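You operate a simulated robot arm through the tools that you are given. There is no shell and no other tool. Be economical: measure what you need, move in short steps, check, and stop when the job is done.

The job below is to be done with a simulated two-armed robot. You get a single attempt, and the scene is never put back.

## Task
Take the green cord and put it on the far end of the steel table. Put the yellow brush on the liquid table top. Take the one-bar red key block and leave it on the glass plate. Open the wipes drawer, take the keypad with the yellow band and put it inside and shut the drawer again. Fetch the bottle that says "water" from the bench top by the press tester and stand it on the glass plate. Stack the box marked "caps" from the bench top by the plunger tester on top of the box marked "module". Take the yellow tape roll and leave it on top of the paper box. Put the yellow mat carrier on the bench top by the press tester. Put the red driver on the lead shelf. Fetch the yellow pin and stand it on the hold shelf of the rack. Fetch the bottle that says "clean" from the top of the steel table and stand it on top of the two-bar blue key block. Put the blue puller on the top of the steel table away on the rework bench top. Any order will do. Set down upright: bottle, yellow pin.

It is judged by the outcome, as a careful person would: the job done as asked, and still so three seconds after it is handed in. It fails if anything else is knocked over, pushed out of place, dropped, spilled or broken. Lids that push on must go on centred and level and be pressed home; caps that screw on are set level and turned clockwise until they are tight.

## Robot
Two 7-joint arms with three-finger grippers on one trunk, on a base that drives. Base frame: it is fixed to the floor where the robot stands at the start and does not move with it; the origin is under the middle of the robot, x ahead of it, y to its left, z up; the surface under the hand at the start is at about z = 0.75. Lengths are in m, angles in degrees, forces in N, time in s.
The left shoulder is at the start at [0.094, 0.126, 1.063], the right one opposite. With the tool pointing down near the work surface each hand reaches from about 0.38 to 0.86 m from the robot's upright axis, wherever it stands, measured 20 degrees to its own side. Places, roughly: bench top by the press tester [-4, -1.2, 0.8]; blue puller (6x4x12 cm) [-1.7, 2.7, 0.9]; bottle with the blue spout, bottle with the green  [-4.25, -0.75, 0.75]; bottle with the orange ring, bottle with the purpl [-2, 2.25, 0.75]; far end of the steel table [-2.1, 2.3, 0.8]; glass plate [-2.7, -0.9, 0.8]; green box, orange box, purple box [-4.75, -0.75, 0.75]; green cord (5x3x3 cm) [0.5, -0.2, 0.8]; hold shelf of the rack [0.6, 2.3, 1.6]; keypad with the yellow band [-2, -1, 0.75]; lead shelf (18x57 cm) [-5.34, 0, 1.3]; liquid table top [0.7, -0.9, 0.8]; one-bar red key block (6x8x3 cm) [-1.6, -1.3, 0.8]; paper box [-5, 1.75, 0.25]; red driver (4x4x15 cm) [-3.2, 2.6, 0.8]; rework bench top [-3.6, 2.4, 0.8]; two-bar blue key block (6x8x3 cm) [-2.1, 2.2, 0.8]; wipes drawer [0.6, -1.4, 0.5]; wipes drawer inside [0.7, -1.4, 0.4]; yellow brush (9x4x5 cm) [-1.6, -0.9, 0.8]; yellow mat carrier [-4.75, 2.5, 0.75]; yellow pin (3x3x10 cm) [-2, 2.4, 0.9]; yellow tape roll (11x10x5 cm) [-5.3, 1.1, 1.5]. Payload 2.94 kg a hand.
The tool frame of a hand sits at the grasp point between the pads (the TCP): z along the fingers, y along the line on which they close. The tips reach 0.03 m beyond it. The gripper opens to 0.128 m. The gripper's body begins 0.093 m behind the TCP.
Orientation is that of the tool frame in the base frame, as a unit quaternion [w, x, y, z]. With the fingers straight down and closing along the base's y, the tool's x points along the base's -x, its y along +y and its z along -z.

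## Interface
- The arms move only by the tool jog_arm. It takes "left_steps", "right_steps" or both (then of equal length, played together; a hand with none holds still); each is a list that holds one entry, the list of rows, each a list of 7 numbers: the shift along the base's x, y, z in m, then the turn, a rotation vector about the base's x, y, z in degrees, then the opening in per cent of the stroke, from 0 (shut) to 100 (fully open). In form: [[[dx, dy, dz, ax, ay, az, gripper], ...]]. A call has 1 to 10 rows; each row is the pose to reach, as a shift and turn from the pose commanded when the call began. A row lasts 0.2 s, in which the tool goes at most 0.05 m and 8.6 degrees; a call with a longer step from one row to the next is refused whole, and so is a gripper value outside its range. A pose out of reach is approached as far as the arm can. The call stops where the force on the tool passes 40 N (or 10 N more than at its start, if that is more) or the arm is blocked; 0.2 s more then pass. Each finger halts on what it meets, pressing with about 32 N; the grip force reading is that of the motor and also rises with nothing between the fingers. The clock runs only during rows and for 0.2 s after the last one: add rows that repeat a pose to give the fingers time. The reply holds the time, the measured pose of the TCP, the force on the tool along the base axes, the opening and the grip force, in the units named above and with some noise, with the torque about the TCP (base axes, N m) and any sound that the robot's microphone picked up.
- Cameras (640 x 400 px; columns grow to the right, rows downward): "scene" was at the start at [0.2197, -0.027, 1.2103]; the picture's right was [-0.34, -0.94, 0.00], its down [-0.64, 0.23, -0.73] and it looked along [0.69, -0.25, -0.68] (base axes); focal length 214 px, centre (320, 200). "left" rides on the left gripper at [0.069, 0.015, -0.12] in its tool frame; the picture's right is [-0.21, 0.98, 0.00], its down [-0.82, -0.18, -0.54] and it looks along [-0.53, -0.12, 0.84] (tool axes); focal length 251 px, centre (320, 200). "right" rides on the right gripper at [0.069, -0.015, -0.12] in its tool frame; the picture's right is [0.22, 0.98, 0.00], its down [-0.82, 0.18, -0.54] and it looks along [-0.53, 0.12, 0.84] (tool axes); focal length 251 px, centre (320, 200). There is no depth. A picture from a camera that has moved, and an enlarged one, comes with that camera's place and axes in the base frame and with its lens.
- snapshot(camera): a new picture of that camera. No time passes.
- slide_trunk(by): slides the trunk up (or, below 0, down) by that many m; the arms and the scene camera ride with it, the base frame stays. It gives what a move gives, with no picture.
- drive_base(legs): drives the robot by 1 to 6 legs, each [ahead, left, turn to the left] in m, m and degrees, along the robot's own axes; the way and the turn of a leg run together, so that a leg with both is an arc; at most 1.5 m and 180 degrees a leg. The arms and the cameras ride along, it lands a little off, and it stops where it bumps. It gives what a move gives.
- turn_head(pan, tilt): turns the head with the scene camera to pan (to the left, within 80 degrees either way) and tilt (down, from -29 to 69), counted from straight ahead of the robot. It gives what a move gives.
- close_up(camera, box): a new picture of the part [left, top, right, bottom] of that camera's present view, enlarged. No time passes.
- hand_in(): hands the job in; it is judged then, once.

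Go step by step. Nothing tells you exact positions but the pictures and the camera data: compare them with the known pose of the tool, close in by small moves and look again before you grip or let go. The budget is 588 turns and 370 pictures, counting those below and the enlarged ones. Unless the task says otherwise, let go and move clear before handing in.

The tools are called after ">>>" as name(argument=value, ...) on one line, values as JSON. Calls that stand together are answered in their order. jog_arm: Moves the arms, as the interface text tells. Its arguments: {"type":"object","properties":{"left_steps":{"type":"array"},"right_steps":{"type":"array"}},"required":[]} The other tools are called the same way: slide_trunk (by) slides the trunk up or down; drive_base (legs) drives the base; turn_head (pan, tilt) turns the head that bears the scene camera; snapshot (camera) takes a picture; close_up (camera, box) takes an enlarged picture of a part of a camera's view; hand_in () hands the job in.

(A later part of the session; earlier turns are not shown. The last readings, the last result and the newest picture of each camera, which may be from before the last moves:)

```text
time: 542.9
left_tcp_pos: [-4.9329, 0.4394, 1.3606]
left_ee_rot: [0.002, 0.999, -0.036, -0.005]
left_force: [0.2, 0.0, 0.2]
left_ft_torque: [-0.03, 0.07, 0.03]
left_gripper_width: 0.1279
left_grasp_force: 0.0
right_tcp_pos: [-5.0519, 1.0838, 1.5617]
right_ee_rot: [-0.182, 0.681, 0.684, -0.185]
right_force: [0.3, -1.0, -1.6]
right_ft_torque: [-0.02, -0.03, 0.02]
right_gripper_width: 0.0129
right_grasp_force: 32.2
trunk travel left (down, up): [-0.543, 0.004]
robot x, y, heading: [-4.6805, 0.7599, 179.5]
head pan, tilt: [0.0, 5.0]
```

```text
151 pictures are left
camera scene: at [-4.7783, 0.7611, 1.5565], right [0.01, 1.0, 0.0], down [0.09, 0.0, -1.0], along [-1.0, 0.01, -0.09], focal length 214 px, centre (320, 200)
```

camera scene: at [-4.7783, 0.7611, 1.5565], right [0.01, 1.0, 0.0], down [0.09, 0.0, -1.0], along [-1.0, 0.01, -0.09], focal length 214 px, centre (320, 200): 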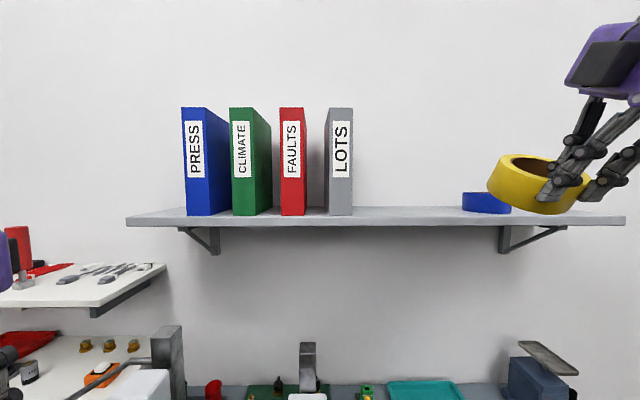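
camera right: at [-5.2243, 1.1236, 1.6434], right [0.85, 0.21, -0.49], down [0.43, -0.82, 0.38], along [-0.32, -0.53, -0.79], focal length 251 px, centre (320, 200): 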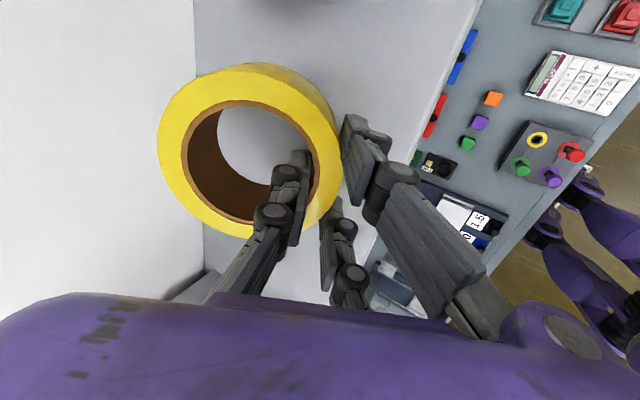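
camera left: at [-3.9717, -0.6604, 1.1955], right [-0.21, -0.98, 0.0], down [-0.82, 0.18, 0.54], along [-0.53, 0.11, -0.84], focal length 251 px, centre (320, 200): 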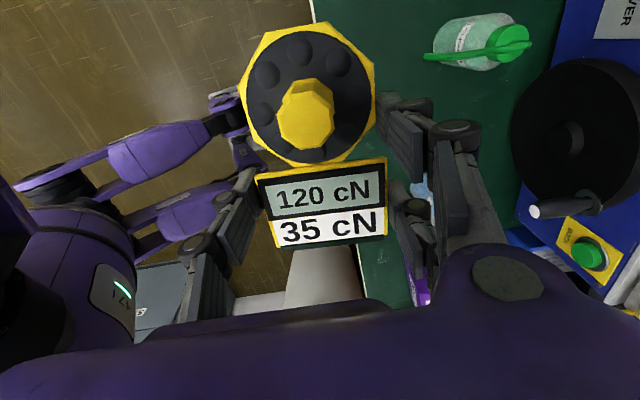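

Tape in hand. Back out and move to the corner cart to find the paper box.

>>> drive_base(legs=[[-0.35, 0, 0], [0, -0.7, 0]])

>>> slide_trunk(by=-0.3)

>>> turn_head(pan=-20, tilt=45)

>>> snapshot(camera="scene")

```text
time: 551.2
left_tcp_pos: [-4.576, 1.119, 1.36]
left_ee_rot: [0.001, 1.0, -0.027, -0.003]
left_force: [0.3, -0.4, 0.1]
left_ft_torque: [0.01, 0.04, 0.03]
left_gripper_width: 0.128
left_grasp_force: 0.0
right_tcp_pos: [-4.7067, 1.7612, 1.5616]
right_ee_rot: [-0.18, 0.676, 0.69, -0.185]
right_force: [-0.9, 0.1, -1.7]
right_ft_torque: [0.0, -0.09, 0.01]
right_gripper_width: 0.013
right_grasp_force: 32.1
trunk travel left (down, up): [-0.543, 0.004]
robot x, y, heading: [-4.3307, 1.443, -179.7]
head pan, tilt: [0.0, 5.0]
```

```text
time: 554.2
left_tcp_pos: [-4.5758, 1.1183, 1.0603]
left_ee_rot: [0.001, 1.0, -0.026, -0.004]
left_force: [-0.5, -0.3, 0.1]
left_ft_torque: [0.01, -0.02, 0.01]
left_gripper_width: 0.128
left_grasp_force: 0.0
right_tcp_pos: [-4.7061, 1.7609, 1.2612]
right_ee_rot: [-0.179, 0.676, 0.69, -0.185]
right_force: [0.9, -0.4, -0.7]
right_ft_torque: [0.01, -0.08, -0.01]
right_gripper_width: 0.0129
right_grasp_force: 31.9
trunk travel left (down, up): [-0.243, 0.304]
robot x, y, heading: [-4.3321, 1.4471, -179.5]
head pan, tilt: [0.0, 5.0]
```

```text
time: 555.3
left_tcp_pos: [-4.5764, 1.1181, 1.0589]
left_ee_rot: [0.001, 1.0, -0.026, -0.004]
left_force: [-0.7, 0.2, -0.2]
left_ft_torque: [0.02, 0.0, 0.01]
left_gripper_width: 0.1282
left_grasp_force: 0.0
right_tcp_pos: [-4.7071, 1.7616, 1.2614]
right_ee_rot: [-0.179, 0.676, 0.69, -0.184]
right_force: [0.9, 0.0, -1.7]
right_ft_torque: [0.01, -0.07, 0.01]
right_gripper_width: 0.0131
right_grasp_force: 31.6
trunk travel left (down, up): [-0.243, 0.304]
robot x, y, heading: [-4.3342, 1.4422, -179.7]
head pan, tilt: [-20.0, 45.0]
```

```text
150 pictures are left
camera scene: at [-4.5574, 1.47, 1.1756], right [0.33, 0.94, 0.0], down [0.66, -0.23, -0.71], along [-0.67, 0.23, -0.7], focal length 214 px, centre (320, 200)
```

scene: 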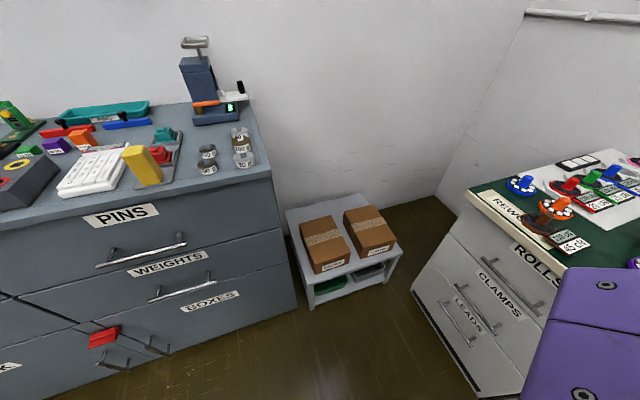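

>>> close_up(camera="scene", box=[270, 180, 420, 320])

```text
2.86 times, centred on (345, 250) of scene
camera zoom: at [-4.5574, 1.47, 1.1756], right [0.33, 0.94, 0.0], down [0.66, -0.23, -0.71], along [-0.67, 0.23, -0.7], focal length 613 px, centre (249, 57)
```

zoom: 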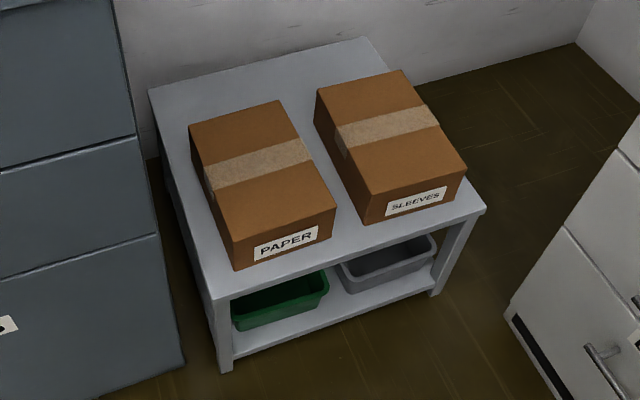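

The PAPER box is the left one on the stool: top ≈ z 0.39, centre about (-5.08, 1.66). Straighten the hand (the roll will be level), lower the trunk and drive in.

>>> jog_arm(right_steps=[[[0, -0.01, 0, 0, -8, 0, 0], [0, -0.03, 0, 0, -16, 0, 0], [0, -0.05, 0, 0, -24, 0, 0], [0, -0.07, 0, 0, -30, 0, 0]]])

>>> slide_trunk(by=-0.23)

>>> drive_base(legs=[[0.17, 0, 0]])

>>> snapshot(camera="scene")

>>> snapshot(camera="right")

```text
time: 556.3
left_tcp_pos: [-4.5773, 1.1189, 1.0591]
left_ee_rot: [0.001, 1.0, -0.025, -0.003]
left_force: [0.2, 0.2, 0.1]
left_ft_torque: [0.02, 0.0, -0.04]
left_gripper_width: 0.1279
left_grasp_force: 0.0
right_tcp_pos: [-4.7069, 1.6899, 1.2573]
right_ee_rot: [0.006, 0.701, 0.713, -0.005]
right_force: [-0.3, 0.3, -1.6]
right_ft_torque: [0.0, -0.12, -0.01]
right_gripper_width: 0.0133
right_grasp_force: 32.0
right hand out of reach, approached as far as the arm can: row 4
trunk travel left (down, up): [-0.243, 0.304]
robot x, y, heading: [-4.3303, 1.4458, -179.7]
head pan, tilt: [-20.0, 45.0]
```

```text
time: 558.1
left_tcp_pos: [-4.583, 1.1184, 0.8686]
left_ee_rot: [-0.002, 1.0, -0.019, -0.01]
left_force: [-9.1, -0.1, -2.1]
left_ft_torque: [-0.16, 0.07, 0.66]
left_gripper_width: 0.1261
left_grasp_force: 0.1
right_tcp_pos: [-4.7928, 1.6906, 1.0057]
right_ee_rot: [0.062, 0.7, 0.71, 0.05]
right_force: [0.3, 0.1, -1.9]
right_ft_torque: [0.01, -0.03, -0.03]
right_gripper_width: 0.0131
right_grasp_force: 32.1
trunk travel left (down, up): [-0.053, 0.494]
robot x, y, heading: [-4.3292, 1.443, -179.6]
head pan, tilt: [-20.0, 45.0]
stopped: the force on the tool passed its limit at 51 N (the readings are from after the stop); the commanded pose is now the measured one
```

```text
time: 559.6
left_tcp_pos: [-4.7571, 1.1187, 0.8693]
left_ee_rot: [-0.002, 1.0, -0.02, -0.01]
left_force: [-20.5, -0.5, -0.7]
left_ft_torque: [-0.05, 0.04, 1.52]
left_gripper_width: 0.1264
left_grasp_force: 0.0
right_tcp_pos: [-4.9666, 1.6896, 1.0066]
right_ee_rot: [0.062, 0.699, 0.71, 0.051]
right_force: [-0.6, 0.6, -1.7]
right_ft_torque: [0.01, -0.08, 0.02]
right_gripper_width: 0.0128
right_grasp_force: 32.0
trunk travel left (down, up): [-0.053, 0.494]
robot x, y, heading: [-4.5025, 1.4442, -179.6]
head pan, tilt: [-20.0, 45.0]
```

```text
148 pictures are left
camera scene: at [-4.802, 1.4684, 0.9615], right [0.33, 0.94, 0.0], down [0.67, -0.24, -0.71], along [-0.67, 0.24, -0.71], focal length 214 px, centre (320, 200)
```

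scene: 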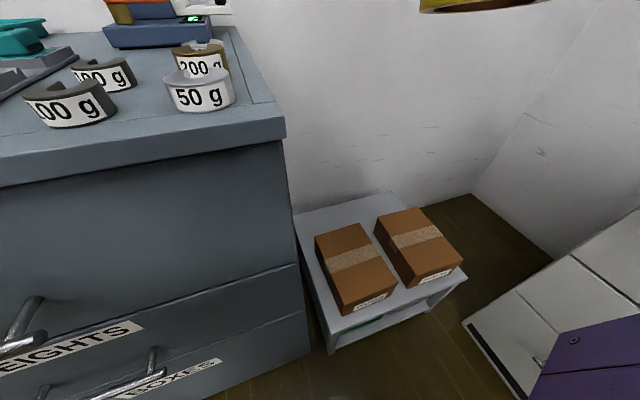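

```text
147 pictures are left
camera right: at [-5.0011, 1.7601, 1.1212], right [0.96, 0.23, 0.15], down [0.1, -0.81, 0.57], along [0.26, -0.54, -0.8], focal length 251 px, centre (320, 200)
```

right: 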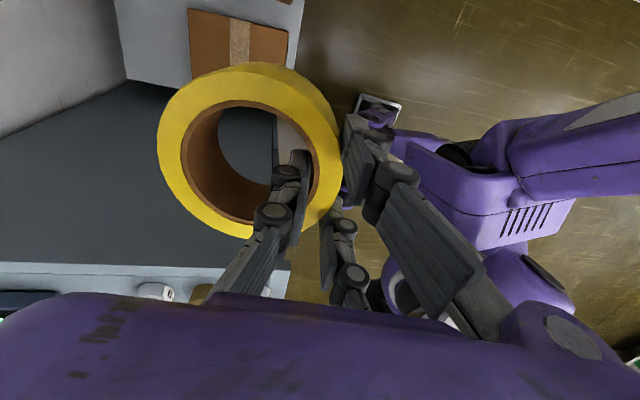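

The left hand is pressing against the robot's own body; move it outward and up first.

>>> jog_arm(left_steps=[[[-0.03, -0.01, 0.02, 0, 0, 0, 100], [-0.07, -0.02, 0.04, 0, 0, 0, 100], [-0.11, -0.03, 0.06, 0, 0, 0, 100], [-0.14, -0.04, 0.08, 0, 0, 0, 100]]])

```text
time: 560.6
left_tcp_pos: [-4.8918, 1.0618, 0.9024]
left_ee_rot: [-0.003, 1.0, -0.018, -0.01]
left_force: [0.2, 1.3, 0.6]
left_ft_torque: [0.01, 0.01, -0.02]
left_gripper_width: 0.128
left_grasp_force: 0.1
left hand out of reach, approached as far as the arm can: row 1, 2, 3, 4
right_tcp_pos: [-4.9666, 1.688, 1.0068]
right_ee_rot: [0.06, 0.7, 0.71, 0.052]
right_force: [0.0, -0.5, -1.7]
right_ft_torque: [0.0, -0.08, -0.01]
right_gripper_width: 0.013
right_grasp_force: 31.9
trunk travel left (down, up): [-0.053, 0.494]
robot x, y, heading: [-4.5032, 1.4466, -179.3]
head pan, tilt: [-20.0, 45.0]
```

>>> jog_arm(right_steps=[[[-0.007, -0.003, -0.03, 0, 3, 0, 0], [-0.014, -0.006, -0.07, 0, 6, 0, 0], [-0.021, -0.009, -0.11, 0, 9, 0, 0], [-0.028, -0.012, -0.155, 0, 9, 0, 0], [-0.035, -0.015, -0.2, 0, 9, 0, 0], [-0.042, -0.018, -0.245, 0, 9, 0, 0], [-0.049, -0.022, -0.29, 0, 9, 0, 0], [-0.056, -0.025, -0.335, 0, 9, 0, 0], [-0.063, -0.028, -0.38, 0, 9, 0, 0]]])

>>> snapshot(camera="scene")

>>> snapshot(camera="right")

```text
time: 562.6
left_tcp_pos: [-4.8905, 1.0624, 0.904]
left_ee_rot: [-0.002, 1.0, -0.02, -0.011]
left_force: [-1.0, 0.1, 0.4]
left_ft_torque: [-0.01, -0.01, 0.01]
left_gripper_width: 0.1282
left_grasp_force: 0.1
right_tcp_pos: [-5.0305, 1.6577, 0.6285]
right_ee_rot: [0.005, 0.702, 0.712, -0.004]
right_force: [-0.4, -0.5, -1.1]
right_ft_torque: [-0.02, -0.08, -0.02]
right_gripper_width: 0.0129
right_grasp_force: 32.4
trunk travel left (down, up): [-0.053, 0.494]
robot x, y, heading: [-4.4978, 1.4427, -179.2]
head pan, tilt: [-20.0, 45.0]
```

```text
146 pictures are left
camera scene: at [-4.8019, 1.4684, 0.9616], right [0.33, 0.94, 0.0], down [0.67, -0.24, -0.71], along [-0.67, 0.24, -0.71], focal length 214 px, centre (320, 200)
```

scene: 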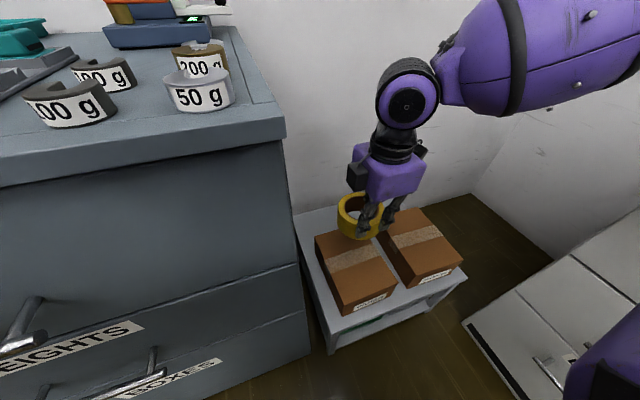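

```text
145 pictures are left
camera right: at [-5.0461, 1.7293, 0.7455], right [0.97, 0.23, 0.0], down [0.19, -0.81, 0.55], along [0.13, -0.54, -0.83], focal length 251 px, centre (320, 200)
```

right: 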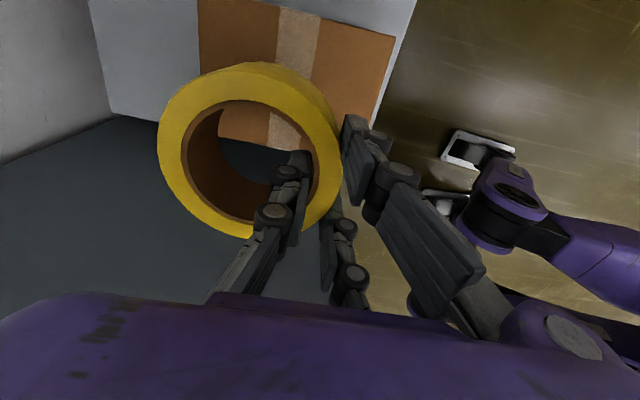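

The roll is over the PAPER box (ring centre ≈ (-5.07, 1.66)). Lower.

>>> jog_arm(right_steps=[[[0, 0, -0.045, 0, 0, 0, 0], [-0.002, 0, -0.09, 0, 0, 0, 0], [-0.004, 0, -0.135, 0, 0, 0, 0], [-0.004, 0, -0.165, 0, 0, 0, 0]]])

>>> close_up(camera="scene", box=[290, 170, 480, 330])

```text
time: 563.6
left_tcp_pos: [-4.8887, 1.0615, 0.9031]
left_ee_rot: [-0.003, 1.0, -0.021, -0.011]
left_force: [0.5, 0.3, 0.8]
left_ft_torque: [0.03, 0.01, 0.0]
left_gripper_width: 0.1282
left_grasp_force: 0.1
right_tcp_pos: [-5.0338, 1.6599, 0.4618]
right_ee_rot: [0.004, 0.702, 0.712, -0.004]
right_force: [3.3, 0.7, 12.7]
right_ft_torque: [0.4, -0.23, -0.08]
right_gripper_width: 0.0131
right_grasp_force: 32.1
trunk travel left (down, up): [-0.053, 0.494]
robot x, y, heading: [-4.5036, 1.4412, -179.5]
head pan, tilt: [-20.0, 45.0]
```

```text
2.50 times, centred on (385, 250) of scene
camera zoom: at [-4.8005, 1.4673, 0.9626], right [0.32, 0.95, 0.0], down [0.67, -0.23, -0.71], along [-0.67, 0.23, -0.7], focal length 536 px, centre (158, 75)
```

zoom: 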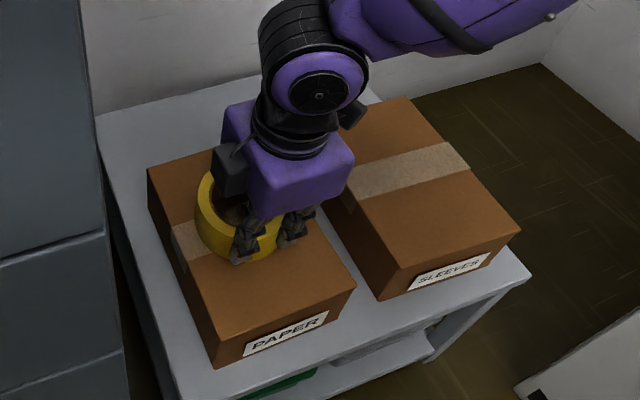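

Contact with the box top. Ease slightly, open and rise.

>>> jog_arm(right_steps=[[[0, 0, 0.001, 0, 0, 0, 15], [0, 0, 0.001, 0, 0, 0, 25], [0, 0, 0.001, 0, 0, 0, 33], [0, 0, 0.001, 0, 0, 0, 36], [0, 0, 0.04, 0, 0, 0, 36], [0, 0, 0.08, 0, 0, 0, 36], [0, 0, 0.125, 0, 0, 0, 36], [0, 0, 0.17, 0, 0, 0, 36]]])

>>> close_up(camera="scene", box=[290, 170, 480, 330])

```text
time: 565.4
left_tcp_pos: [-4.889, 1.0622, 0.9029]
left_ee_rot: [-0.004, 1.0, -0.02, -0.009]
left_force: [-0.1, 0.2, 0.3]
left_ft_torque: [0.02, 0.02, -0.02]
left_gripper_width: 0.1279
left_grasp_force: 0.0
right_tcp_pos: [-5.0344, 1.6597, 0.6321]
right_ee_rot: [0.005, 0.7, 0.714, -0.004]
right_force: [0.9, -0.4, -0.4]
right_ft_torque: [-0.02, 0.0, 0.02]
right_gripper_width: 0.046
right_grasp_force: 0.1
trunk travel left (down, up): [-0.053, 0.494]
robot x, y, heading: [-4.5012, 1.4432, -179.6]
head pan, tilt: [-20.0, 45.0]
```

```text
2.50 times, centred on (385, 250) of scene
camera zoom: at [-4.8011, 1.4682, 0.9618], right [0.33, 0.94, 0.0], down [0.67, -0.24, -0.71], along [-0.67, 0.24, -0.71], focal length 536 px, centre (158, 75)
```

zoom: 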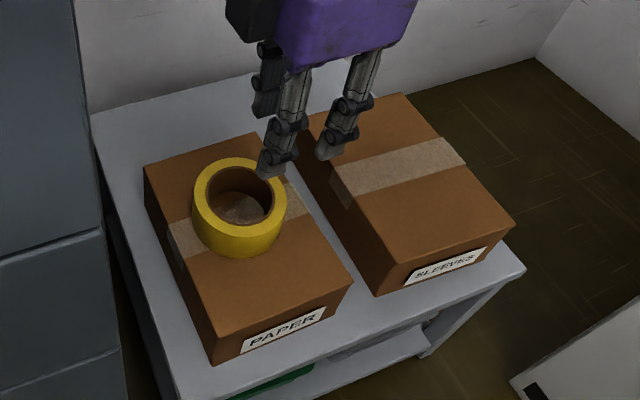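

The tape lies flat on the paper box. Raise the right hand and restore its orientation.

>>> jog_arm(right_steps=[[[0.01, 0, 0.04, 0, 0, -8.6, 60], [0.02, 0, 0.08, 0, 0, -17.2, 80], [0.03, 0, 0.12, 0, 0, -25.8, 100], [0.04, 0, 0.16, 0, 0, -34.4, 100], [0.06, 0, 0.2, 0, 0, -43, 100], [0.08, 0, 0.24, 0, 0, -51.6, 100], [0.1, 0, 0.28, 0, 0, -60.2, 100], [0.12, 0, 0.32, 0, 0, -68.8, 100], [0.13, 0, 0.36, 0, 0, -77.4, 100], [0.14, 0, 0.38, 0, 0, -86, 100]]])

>>> drive_base(legs=[[-0.45, 0, 0]])

>>> slide_trunk(by=0.26)

```text
time: 567.6
left_tcp_pos: [-4.8889, 1.0616, 0.9028]
left_ee_rot: [-0.003, 1.0, -0.019, -0.01]
left_force: [-0.3, 0.2, 0.5]
left_ft_torque: [-0.02, 0.03, 0.0]
left_gripper_width: 0.128
left_grasp_force: 0.0
right_tcp_pos: [-4.8926, 1.6604, 1.0149]
right_ee_rot: [0.001, 0.999, 0.042, -0.004]
right_force: [0.5, 1.1, 0.3]
right_ft_torque: [0.02, -0.02, 0.04]
right_gripper_width: 0.1281
right_grasp_force: 0.1
trunk travel left (down, up): [-0.053, 0.494]
robot x, y, heading: [-4.4988, 1.4423, -179.5]
head pan, tilt: [-20.0, 45.0]
```

```text
time: 570.3
left_tcp_pos: [-4.445, 1.0671, 0.9032]
left_ee_rot: [-0.003, 1.0, -0.019, -0.01]
left_force: [0.6, 0.0, -0.4]
left_ft_torque: [0.01, 0.02, 0.01]
left_gripper_width: 0.128
left_grasp_force: 0.0
right_tcp_pos: [-4.4515, 1.664, 1.0126]
right_ee_rot: [0.001, 0.999, 0.044, -0.005]
right_force: [0.7, 0.0, 0.6]
right_ft_torque: [-0.01, 0.02, 0.0]
right_gripper_width: 0.1278
right_grasp_force: 0.0
trunk travel left (down, up): [-0.053, 0.494]
robot x, y, heading: [-4.0572, 1.4473, -179.2]
head pan, tilt: [-20.0, 45.0]
```

```text
time: 572.9
left_tcp_pos: [-4.4366, 1.0652, 1.169]
left_ee_rot: [-0.003, 0.999, -0.019, -0.028]
left_force: [-0.2, -0.3, 0.7]
left_ft_torque: [0.01, 0.01, 0.02]
left_gripper_width: 0.1279
left_grasp_force: 0.0
right_tcp_pos: [-4.4509, 1.6632, 1.2718]
right_ee_rot: [-0.001, 0.999, 0.044, -0.006]
right_force: [-0.1, 0.4, 0.5]
right_ft_torque: [0.02, 0.0, -0.05]
right_gripper_width: 0.1281
right_grasp_force: 0.1
trunk travel left (down, up): [-0.313, 0.234]
robot x, y, heading: [-4.0571, 1.4456, -179.4]
head pan, tilt: [-20.0, 45.0]
```

Now back to the press bench for the "water" bottle: turn to face -y and approach.

>>> drive_base(legs=[[0, 0, 89.5], [1.45, 0, 0], [0.2, 0, 0]])

>>> turn_head(pan=0, tilt=40)

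>>> snapshot(camera="scene")

```text
time: 585.1
left_tcp_pos: [-3.7026, -0.5862, 1.1686]
left_ee_rot: [0.018, 0.727, 0.686, -0.022]
left_force: [-0.6, 0.0, -0.9]
left_ft_torque: [0.03, -0.01, -0.02]
left_gripper_width: 0.1281
left_grasp_force: 0.1
right_tcp_pos: [-4.3024, -0.5886, 1.2733]
right_ee_rot: [0.005, 0.682, 0.731, -0.002]
right_force: [-0.2, -0.2, -0.7]
right_ft_torque: [0.01, 0.01, 0.0]
right_gripper_width: 0.128
right_grasp_force: 0.0
trunk travel left (down, up): [-0.313, 0.234]
robot x, y, heading: [-4.0771, -0.2052, -90.5]
head pan, tilt: [-20.0, 45.0]
```

```text
time: 585.9
left_tcp_pos: [-3.7034, -0.5875, 1.1701]
left_ee_rot: [0.018, 0.727, 0.686, -0.023]
left_force: [0.3, -0.1, -0.5]
left_ft_torque: [-0.01, 0.03, 0.01]
left_gripper_width: 0.1281
left_grasp_force: 0.1
right_tcp_pos: [-4.3015, -0.5897, 1.2734]
right_ee_rot: [0.004, 0.682, 0.731, -0.003]
right_force: [0.7, -0.3, 0.6]
right_ft_torque: [-0.01, 0.01, -0.04]
right_gripper_width: 0.128
right_grasp_force: 0.1
trunk travel left (down, up): [-0.313, 0.234]
robot x, y, heading: [-4.0778, -0.2035, -90.6]
head pan, tilt: [0.0, 40.0]
```

```text
142 pictures are left
camera scene: at [-4.0793, -0.4185, 1.2526], right [-1.0, 0.01, 0.0], down [0.01, 0.64, -0.77], along [-0.01, -0.77, -0.64], focal length 214 px, centre (320, 200)
```

scene: 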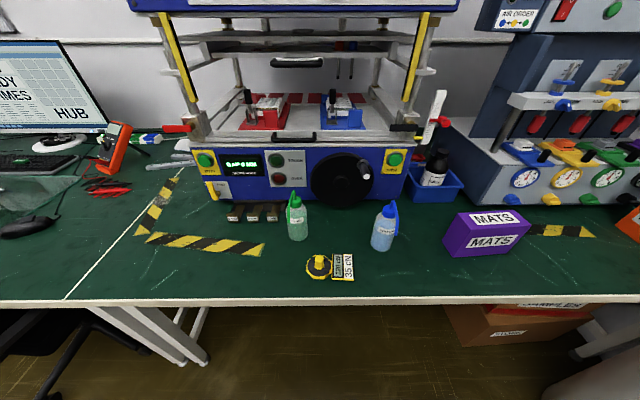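

>>> close_up(camera="scene", box=[260, 170, 420, 290])

```text
3.33 times, centred on (340, 230) of scene
camera zoom: at [-4.0793, -0.4185, 1.2526], right [-1.0, 0.01, 0.0], down [0.01, 0.64, -0.77], along [-0.01, -0.77, -0.64], focal length 715 px, centre (253, 100)
```

zoom: 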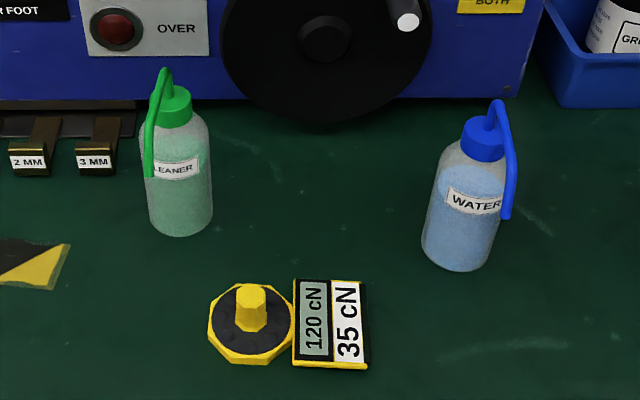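

The blue-spouted bottle reads WATER, at about (-4.263, -0.81); its tube is on the -x side, so I'll close along y: rotate the right hand +86°.

>>> jog_arm(right_steps=[[[0.004, -0.015, -0.01, 0, 0, 8.6, 90], [0.008, -0.03, -0.02, 0, 0, 17.2, 85], [0.012, -0.045, -0.03, 0, 0, 25.8, 80], [0.016, -0.06, -0.04, 0, 0, 34.4, 80], [0.02, -0.075, -0.05, 0, 0, 43, 80], [0.024, -0.09, -0.06, 0, 0, 51.6, 80], [0.028, -0.11, -0.07, 0, 0, 60.2, 80], [0.032, -0.14, -0.08, 0, 0, 68.8, 80], [0.036, -0.17, -0.09, 0, 0, 77.4, 80], [0.038, -0.2, -0.1, 0, 0, 86, 80]]])

>>> snapshot(camera="right")

```text
time: 588.1
left_tcp_pos: [-3.7045, -0.5894, 1.1703]
left_ee_rot: [0.016, 0.727, 0.686, -0.022]
left_force: [-1.1, -1.0, -1.0]
left_ft_torque: [0.05, -0.01, 0.0]
left_gripper_width: 0.1281
left_grasp_force: 0.0
right_tcp_pos: [-4.2681, -0.7924, 1.1718]
right_ee_rot: [0.006, 0.002, 1.0, 0.001]
right_force: [0.0, -0.3, -0.1]
right_ft_torque: [0.06, -0.04, 0.02]
right_gripper_width: 0.1024
right_grasp_force: 0.1
trunk travel left (down, up): [-0.313, 0.234]
robot x, y, heading: [-4.0771, -0.2006, -90.7]
head pan, tilt: [0.0, 40.0]
```

```text
140 pictures are left
camera right: at [-4.3371, -0.8058, 1.2891], right [-0.21, 0.98, 0.0], down [0.82, 0.18, 0.55], along [0.54, 0.12, -0.83], focal length 251 px, centre (320, 200)
```

right: 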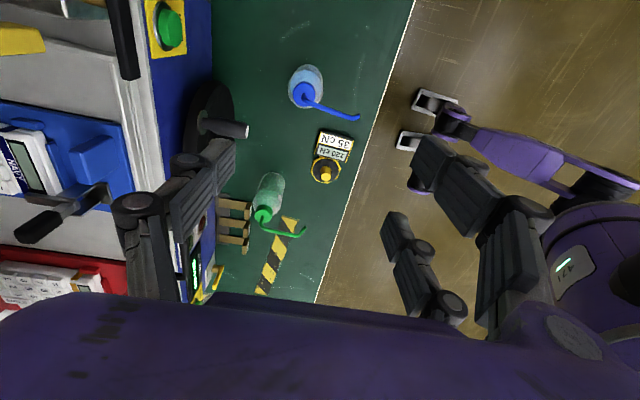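

From above, the tube actually points toward me (+y). The standard orientation (closing along x) avoids it entirely, so I'll rotate back.

>>> jog_arm(right_steps=[[[0, 0, -0.01, 0, 0, -8.6, 80], [0, 0, -0.02, 0, 0, -17.2, 80], [0, 0, -0.03, 0, 0, -25.8, 80], [0, 0, -0.04, 0, 0, -34.4, 80], [0, -0.003, -0.05, 0, 0, -43, 80], [0, -0.006, -0.06, 0, 0, -51.6, 80], [0.002, -0.009, -0.07, 0, 0, -60.2, 80], [0.004, -0.012, -0.08, 0, 0, -68.8, 80], [0.006, -0.015, -0.09, 0, 0, -77.4, 80], [0.006, -0.018, -0.1, 0, 0, -86, 80]]])

>>> snapshot(camera="right")

```text
time: 590.3
left_tcp_pos: [-3.7047, -0.5886, 1.1696]
left_ee_rot: [0.018, 0.727, 0.686, -0.022]
left_force: [0.4, 0.3, 0.4]
left_ft_torque: [0.01, 0.0, 0.0]
left_gripper_width: 0.1278
left_grasp_force: 0.1
right_tcp_pos: [-4.258, -0.8071, 1.0743]
right_ee_rot: [0.004, 0.683, 0.73, -0.003]
right_force: [-0.5, -0.4, -0.5]
right_ft_torque: [0.02, 0.01, -0.01]
right_gripper_width: 0.1023
right_grasp_force: 0.0
trunk travel left (down, up): [-0.313, 0.234]
robot x, y, heading: [-4.078, -0.2044, -90.4]
head pan, tilt: [0.0, 40.0]
```

```text
139 pictures are left
camera right: at [-4.2767, -0.7369, 1.1918], right [0.96, 0.28, 0.0], down [0.23, -0.8, 0.55], along [0.15, -0.53, -0.84], focal length 251 px, centre (320, 200)
```

right: 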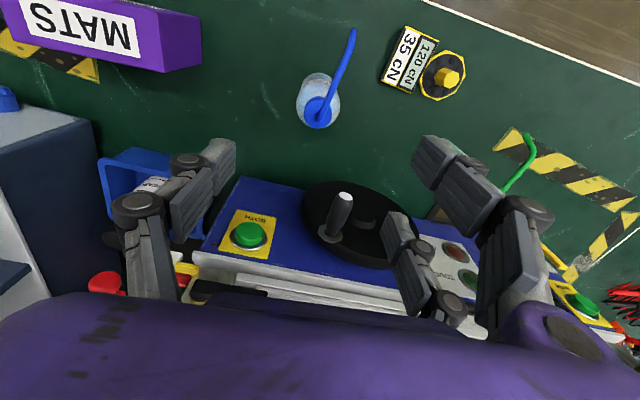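

Bottle is centred under the hand. Descend to z 0.852 and grip the body.

>>> jog_arm(right_steps=[[[0, 0, -0.045, 0, 0, 0, 70], [0, 0, -0.09, 0, 0, 0, 70], [0, 0, -0.135, 0, 0, 0, 70], [0, 0, -0.18, 0, 0, 0, 70], [0, 0, -0.21, 0, 0, 0, 70], [0, 0, -0.22, 0, 0, 0, 70]]])

>>> snapshot(camera="right")

>>> close_up(camera="scene", box=[280, 140, 460, 280])

```text
time: 591.7
left_tcp_pos: [-3.703, -0.588, 1.1695]
left_ee_rot: [0.017, 0.727, 0.686, -0.021]
left_force: [0.5, 0.8, 0.5]
left_ft_torque: [-0.03, 0.05, 0.01]
left_gripper_width: 0.1283
left_grasp_force: 0.1
right_tcp_pos: [-4.2583, -0.8075, 0.8525]
right_ee_rot: [0.005, 0.683, 0.731, -0.003]
right_force: [-0.3, -0.6, -0.5]
right_ft_torque: [-0.01, 0.0, 0.02]
right_gripper_width: 0.0893
right_grasp_force: 0.0
trunk travel left (down, up): [-0.313, 0.234]
robot x, y, heading: [-4.0795, -0.2036, -90.5]
head pan, tilt: [0.0, 40.0]
```

```text
138 pictures are left
camera right: at [-4.277, -0.7371, 0.9717], right [0.96, 0.28, 0.0], down [0.23, -0.8, 0.55], along [0.15, -0.53, -0.83], focal length 251 px, centre (320, 200)
```

right: 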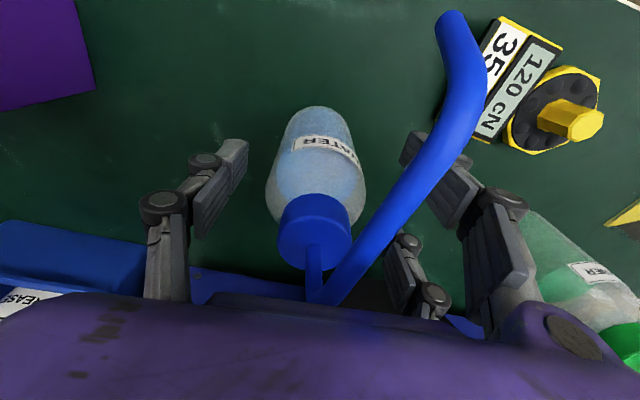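

```text
2.86 times, centred on (370, 210) of scene
camera zoom: at [-4.0793, -0.4189, 1.2526], right [-1.0, 0.01, 0.0], down [0.01, 0.64, -0.77], along [-0.01, -0.77, -0.64], focal length 613 px, centre (177, 171)
```

zoom: 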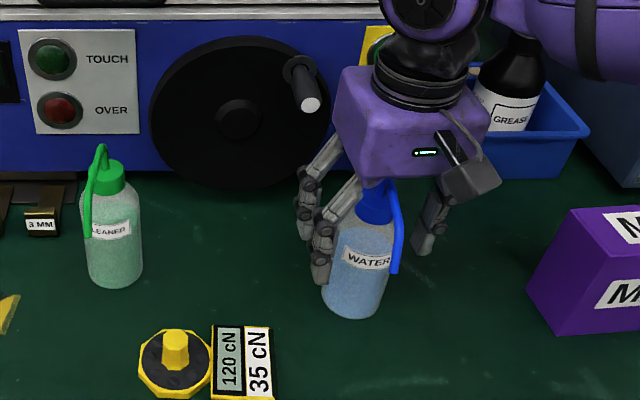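

>>> jog_arm(right_steps=[[[0, 0, 0, 0, 0, 0, 55], [0, 0, 0, 0, 0, 0, 45], [0, 0, 0, 0, 0, 0, 30], [0, 0, 0, 0, 0, 0, 0], [0, 0, 0, 0, 0, 0, 0], [0, 0, 0.02, 0, 0, 0, 0]]])

>>> close_up(camera="scene", box=[280, 140, 460, 280])

```text
time: 593.1
left_tcp_pos: [-3.7029, -0.5862, 1.1704]
left_ee_rot: [0.017, 0.726, 0.687, -0.023]
left_force: [0.4, 0.5, -0.1]
left_ft_torque: [-0.02, -0.01, 0.01]
left_gripper_width: 0.1282
left_grasp_force: 0.1
right_tcp_pos: [-4.2563, -0.8068, 0.8741]
right_ee_rot: [0.004, 0.681, 0.732, -0.003]
right_force: [0.3, 0.2, -2.4]
right_ft_torque: [-0.02, 0.04, -0.01]
right_gripper_width: 0.0532
right_grasp_force: 26.2
trunk travel left (down, up): [-0.313, 0.234]
robot x, y, heading: [-4.0778, -0.2023, -90.4]
head pan, tilt: [0.0, 40.0]
```

```text
2.86 times, centred on (370, 210) of scene
camera zoom: at [-4.0787, -0.4182, 1.2527], right [-1.0, 0.01, 0.0], down [0.01, 0.64, -0.77], along [-0.01, -0.77, -0.64], focal length 613 px, centre (177, 171)
```

zoom: 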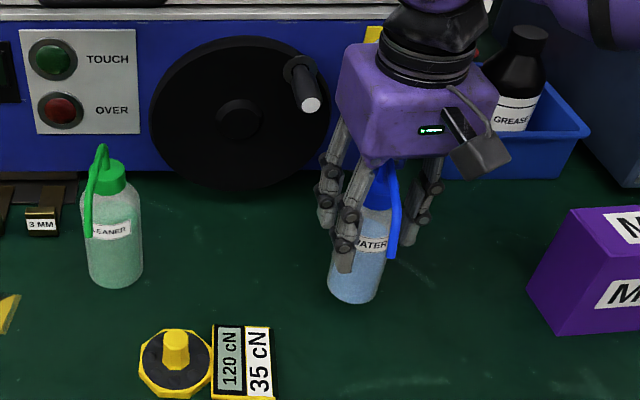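

The bottle is lifted. Raise more and retract, then drive toward the glass plate.

>>> jog_arm(right_steps=[[[0, 0, 0.04, 0, 0, 0, 0], [0, 0, 0.08, 0, 0, 0, 0], [0, 0.02, 0.12, 0, 0, 0, 0], [0, 0.05, 0.15, 0, 0, 0, 0], [0, 0.08, 0.18, 0, 0, 0, 0], [0, 0.12, 0.2, 0, 0, 0, 0], [0, 0.16, 0.21, 0, 0, 0, 0]]])

>>> drive_base(legs=[[-0.25, 0, 0], [0, 1.2, 0]])

>>> snapshot(camera="scene")

```text
time: 594.7
left_tcp_pos: [-3.7048, -0.5855, 1.1696]
left_ee_rot: [0.018, 0.728, 0.685, -0.023]
left_force: [-0.5, 0.6, -0.6]
left_ft_torque: [0.0, -0.01, 0.0]
left_gripper_width: 0.1282
left_grasp_force: 0.1
right_tcp_pos: [-4.2569, -0.6459, 1.0822]
right_ee_rot: [0.005, 0.683, 0.731, -0.004]
right_force: [0.4, 0.5, -2.4]
right_ft_torque: [-0.03, -0.01, -0.04]
right_gripper_width: 0.0527
right_grasp_force: 26.1
trunk travel left (down, up): [-0.313, 0.234]
robot x, y, heading: [-4.0757, -0.2057, -90.4]
head pan, tilt: [0.0, 40.0]
```

```text
time: 606.9
left_tcp_pos: [-2.4966, -0.3335, 1.1697]
left_ee_rot: [0.018, 0.723, 0.691, -0.022]
left_force: [0.4, 0.2, 0.7]
left_ft_torque: [0.01, 0.0, 0.02]
left_gripper_width: 0.128
left_grasp_force: 0.0
right_tcp_pos: [-3.0507, -0.3991, 1.0816]
right_ee_rot: [0.004, 0.679, 0.734, -0.003]
right_force: [0.6, -0.2, -1.3]
right_ft_torque: [0.03, -0.01, 0.02]
right_gripper_width: 0.0528
right_grasp_force: 26.0
trunk travel left (down, up): [-0.313, 0.234]
robot x, y, heading: [-2.8749, 0.0483, -89.9]
head pan, tilt: [0.0, 40.0]
```

```text
135 pictures are left
camera scene: at [-2.8744, -0.1692, 1.2526], right [-1.0, 0.0, 0.0], down [0.0, 0.64, -0.77], along [0.0, -0.77, -0.64], focal length 214 px, centre (320, 200)
```

scene: 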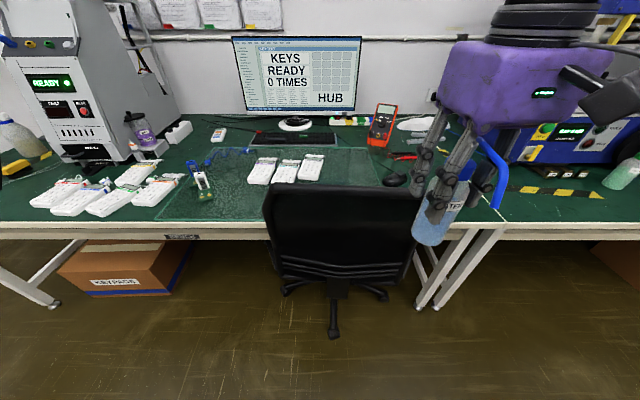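

I see the glass plate with three keypads on it, a chair in front-right, and more keypads at left. Close-up.

>>> close_up(camera="scene", box=[140, 130, 400, 240])

>>> close_up(camera="scene", box=[0, 110, 240, 230])

```text
2.46 times, centred on (270, 185) of scene
camera zoom: at [-2.8744, -0.1692, 1.2526], right [-1.0, 0.0, 0.0], down [0.0, 0.64, -0.77], along [0.0, -0.77, -0.64], focal length 528 px, centre (443, 237)
```

zoom: 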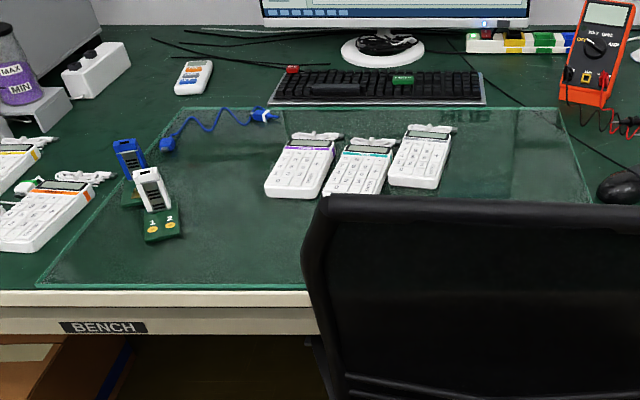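

```text
2.67 times, centred on (120, 170) of scene
camera zoom: at [-2.8744, -0.1692, 1.2526], right [-1.0, 0.0, 0.0], down [0.0, 0.64, -0.77], along [0.0, -0.77, -0.64], focal length 572 px, centre (853, 280)
```

zoom: 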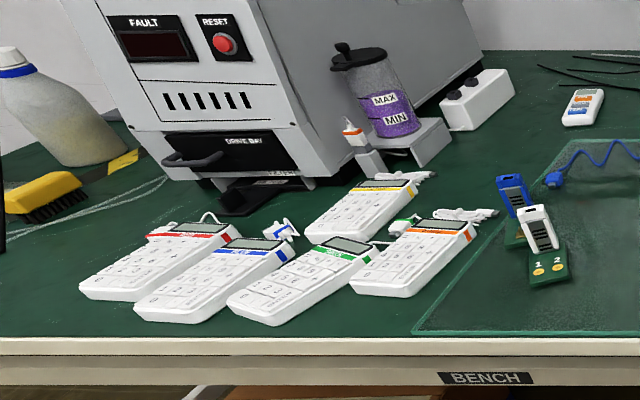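

The plate's front-middle area near (-2.57, -0.77) is free. I'll go around the chair: drive left 0.5 m, then forward.

>>> drive_base(legs=[[0, 0.5, 0], [0.2, 0, 0]])

>>> snapshot(camera="scene")

>>> snapshot(camera="right")

```text
time: 613.0
left_tcp_pos: [-2.0012, -0.5253, 1.1695]
left_ee_rot: [0.017, 0.721, 0.692, -0.022]
left_force: [0.0, -0.2, -0.3]
left_ft_torque: [-0.01, 0.0, 0.0]
left_gripper_width: 0.1278
left_grasp_force: 0.0
right_tcp_pos: [-2.554, -0.5922, 1.082]
right_ee_rot: [0.004, 0.676, 0.737, -0.003]
right_force: [0.7, -0.3, -2.6]
right_ft_torque: [0.05, -0.01, 0.0]
right_gripper_width: 0.0523
right_grasp_force: 26.3
trunk travel left (down, up): [-0.313, 0.234]
robot x, y, heading: [-2.3798, -0.1437, -89.7]
head pan, tilt: [0.0, 40.0]
```

```text
132 pictures are left
camera scene: at [-2.3793, -0.3626, 1.2526], right [-1.0, -0.01, 0.0], down [0.0, 0.64, -0.77], along [0.01, -0.77, -0.64], focal length 214 px, centre (320, 200)
```

scene: 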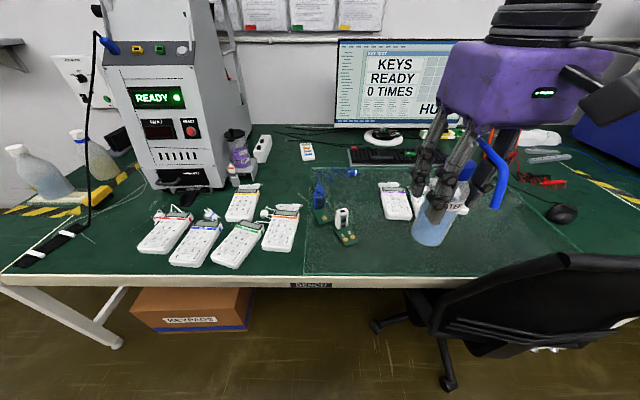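

```text
131 pictures are left
camera right: at [-2.5738, -0.5232, 1.2004], right [0.95, 0.3, 0.0], down [0.25, -0.8, 0.55], along [0.16, -0.53, -0.84], focal length 251 px, centre (320, 200)
```

right: 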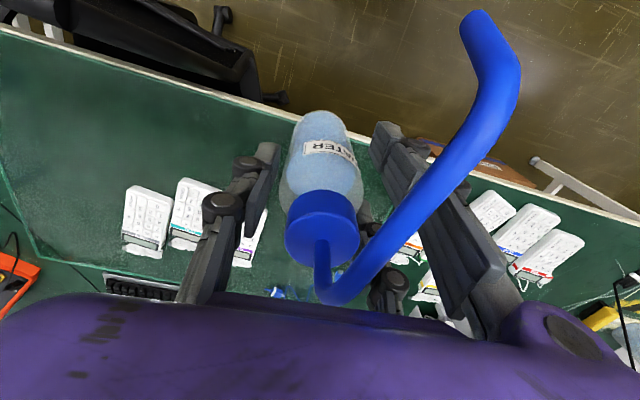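

Target spot (-2.56, -0.745) on the plate. Move over it and lower.

>>> jog_arm(right_steps=[[[-0.002, -0.04, -0.01, 0, 0, 0, 0], [-0.004, -0.08, -0.02, 0, 0, 0, 0], [-0.006, -0.12, -0.04, 0, 0, 0, 0], [-0.006, -0.153, -0.07, 0, 0, 0, 0], [-0.006, -0.153, -0.11, 0, 0, 0, 0], [-0.006, -0.153, -0.15, 0, 0, 0, 0], [-0.006, -0.153, -0.19, 0, 0, 0, 0], [-0.006, -0.153, -0.205, 0, 0, 0, 0]]])

>>> close_up(camera="scene", box=[280, 130, 500, 300])

```text
time: 614.8
left_tcp_pos: [-2.0007, -0.5257, 1.1692]
left_ee_rot: [0.018, 0.721, 0.693, -0.022]
left_force: [0.1, -0.5, 0.0]
left_ft_torque: [0.03, 0.02, -0.02]
left_gripper_width: 0.1284
left_grasp_force: 0.1
right_tcp_pos: [-2.5606, -0.7454, 0.8759]
right_ee_rot: [0.005, 0.676, 0.736, -0.004]
right_force: [-0.6, 0.4, -1.7]
right_ft_torque: [0.03, -0.03, 0.0]
right_gripper_width: 0.0521
right_grasp_force: 26.1
trunk travel left (down, up): [-0.313, 0.234]
robot x, y, heading: [-2.3812, -0.1461, -89.8]
head pan, tilt: [0.0, 40.0]
```

```text
2.35 times, centred on (390, 215) of scene
camera zoom: at [-2.3793, -0.3625, 1.2526], right [-1.0, -0.01, 0.0], down [0.0, 0.64, -0.77], along [0.01, -0.77, -0.64], focal length 505 px, centre (155, 165)
```

zoom: 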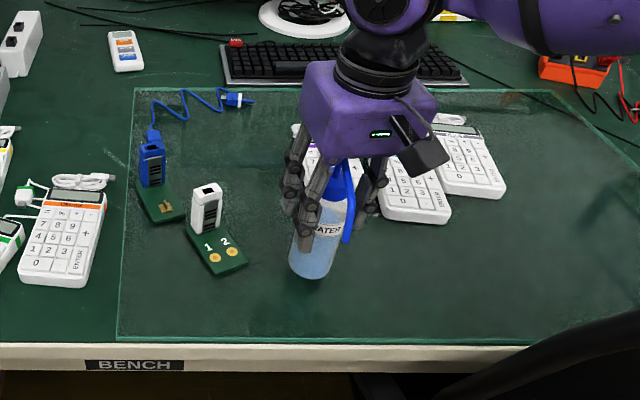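

>>> jog_arm(right_steps=[[[0, 0, -0.007, 0, 0, 0, 0], [0, 0, -0.012, 0, 0, 0, 0], [0, 0, -0.016, 0, 0, 0, 0], [0, 0, -0.019, 0, 0, 0, 0]]])

```text
time: 615.8
left_tcp_pos: [-2.002, -0.5237, 1.1698]
left_ee_rot: [0.018, 0.721, 0.693, -0.022]
left_force: [0.8, 1.1, 0.3]
left_ft_torque: [0.04, 0.03, 0.01]
left_gripper_width: 0.1277
left_grasp_force: 0.1
right_tcp_pos: [-2.5598, -0.7461, 0.8588]
right_ee_rot: [0.007, 0.678, 0.735, -0.005]
right_force: [-6.5, -2.0, 16.3]
right_ft_torque: [-0.25, 0.2, 0.0]
right_gripper_width: 0.052
right_grasp_force: 26.4
trunk travel left (down, up): [-0.313, 0.234]
robot x, y, heading: [-2.3837, -0.1478, -89.8]
head pan, tilt: [0.0, 40.0]
```

Contact at the expected height. Ease, open and rise.

>>> jog_arm(right_steps=[[[0.0005, 0, 0.0015, 0, 0, 0, 0], [0.0005, 0, 0.0015, 0, 0, 0, 45], [0.0005, 0, 0.0015, 0, 0, 0, 55], [0.0005, 0, 0.0015, 0, 0, 0, 65], [0.0005, 0, 0.0015, 0, 0, 0, 72], [0.0005, 0, 0.04, 0, 0, 0, 72], [0.0005, 0, 0.08, 0, 0, 0, 72], [0.0005, 0, 0.12, 0, 0, 0, 72], [0.0005, 0, 0.16, 0, 0, 0, 72], [0.0005, 0.03, 0.19, 0, 0, 0, 72]]])

>>> snapshot(camera="scene")

```text
time: 618.0
left_tcp_pos: [-2.0002, -0.5212, 1.1718]
left_ee_rot: [0.019, 0.721, 0.693, -0.023]
left_force: [0.0, 0.6, 0.4]
left_ft_torque: [-0.06, 0.01, 0.0]
left_gripper_width: 0.1279
left_grasp_force: 0.1
right_tcp_pos: [-2.5589, -0.7129, 1.0465]
right_ee_rot: [0.005, 0.676, 0.737, -0.004]
right_force: [-0.7, -0.4, -0.7]
right_ft_torque: [-0.04, -0.01, -0.01]
right_gripper_width: 0.0924
right_grasp_force: 0.0
trunk travel left (down, up): [-0.313, 0.234]
robot x, y, heading: [-2.377, -0.1462, -89.4]
head pan, tilt: [0.0, 40.0]
```

```text
129 pictures are left
camera scene: at [-2.3795, -0.3602, 1.253], right [-1.0, -0.01, 0.0], down [0.0, 0.64, -0.77], along [0.01, -0.77, -0.64], focal length 214 px, centre (320, 200)
```

scene: 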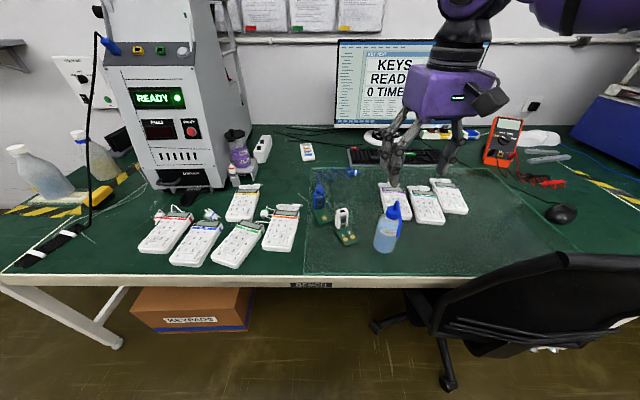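

WATER stands upright on the glass plate. Now look for the red key block and brush further left.

>>> drive_base(legs=[[-0.1, 0, 0], [0, 0.6, 0]])

>>> snapshot(camera="scene")

```text
time: 624.4
left_tcp_pos: [-1.4136, -0.4265, 1.17]
left_ee_rot: [0.018, 0.724, 0.689, -0.022]
left_force: [-0.5, -0.7, -0.1]
left_ft_torque: [0.0, -0.03, -0.01]
left_gripper_width: 0.1281
left_grasp_force: 0.1
right_tcp_pos: [-1.9732, -0.6129, 1.0457]
right_ee_rot: [0.003, 0.68, 0.734, -0.003]
right_force: [1.1, 0.2, -0.5]
right_ft_torque: [0.04, 0.0, 0.03]
right_gripper_width: 0.0922
right_grasp_force: 0.1
trunk travel left (down, up): [-0.313, 0.234]
robot x, y, heading: [-1.7904, -0.0462, -90.0]
head pan, tilt: [0.0, 40.0]
```

```text
128 pictures are left
camera scene: at [-1.7906, -0.2602, 1.2526], right [-1.0, 0.0, 0.0], down [0.0, 0.64, -0.77], along [0.0, -0.77, -0.64], focal length 214 px, centre (320, 200)
```

scene: 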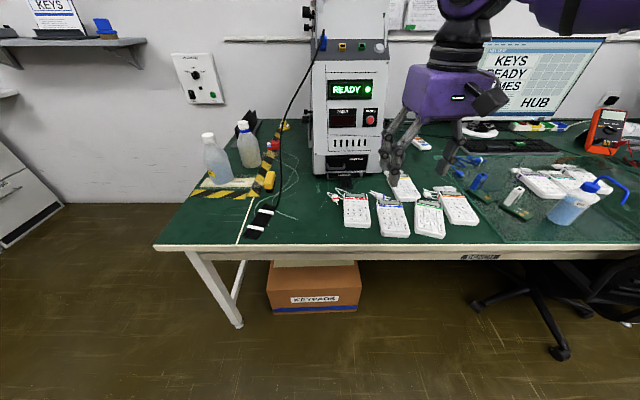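

>>> close_up(camera="scene", box=[180, 100, 340, 240])

>>> close_up(camera="scene", box=[320, 150, 500, 260])

```text
2.86 times, centred on (260, 170) of scene
camera zoom: at [-1.7906, -0.2602, 1.2526], right [-1.0, 0.0, 0.0], down [0.0, 0.64, -0.77], along [0.0, -0.77, -0.64], focal length 613 px, centre (491, 286)
```

zoom: 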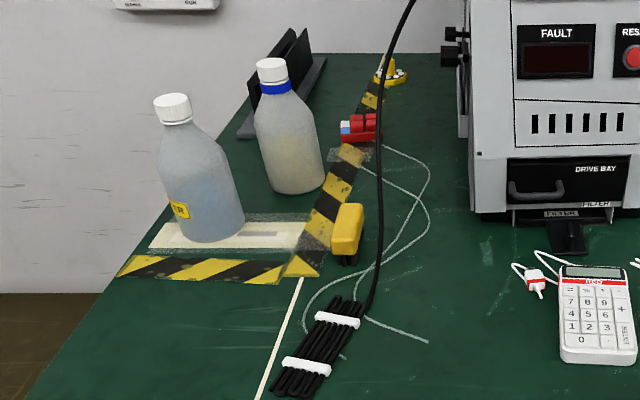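

```text
3.56 times, centred on (410, 205) of scene
camera zoom: at [-1.7906, -0.2602, 1.2526], right [-1.0, 0.0, 0.0], down [0.0, 0.64, -0.77], along [0.0, -0.77, -0.64], focal length 763 px, centre (0, 182)
```

zoom: 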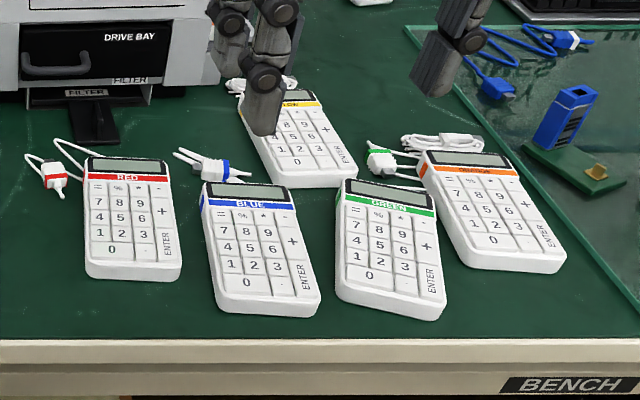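

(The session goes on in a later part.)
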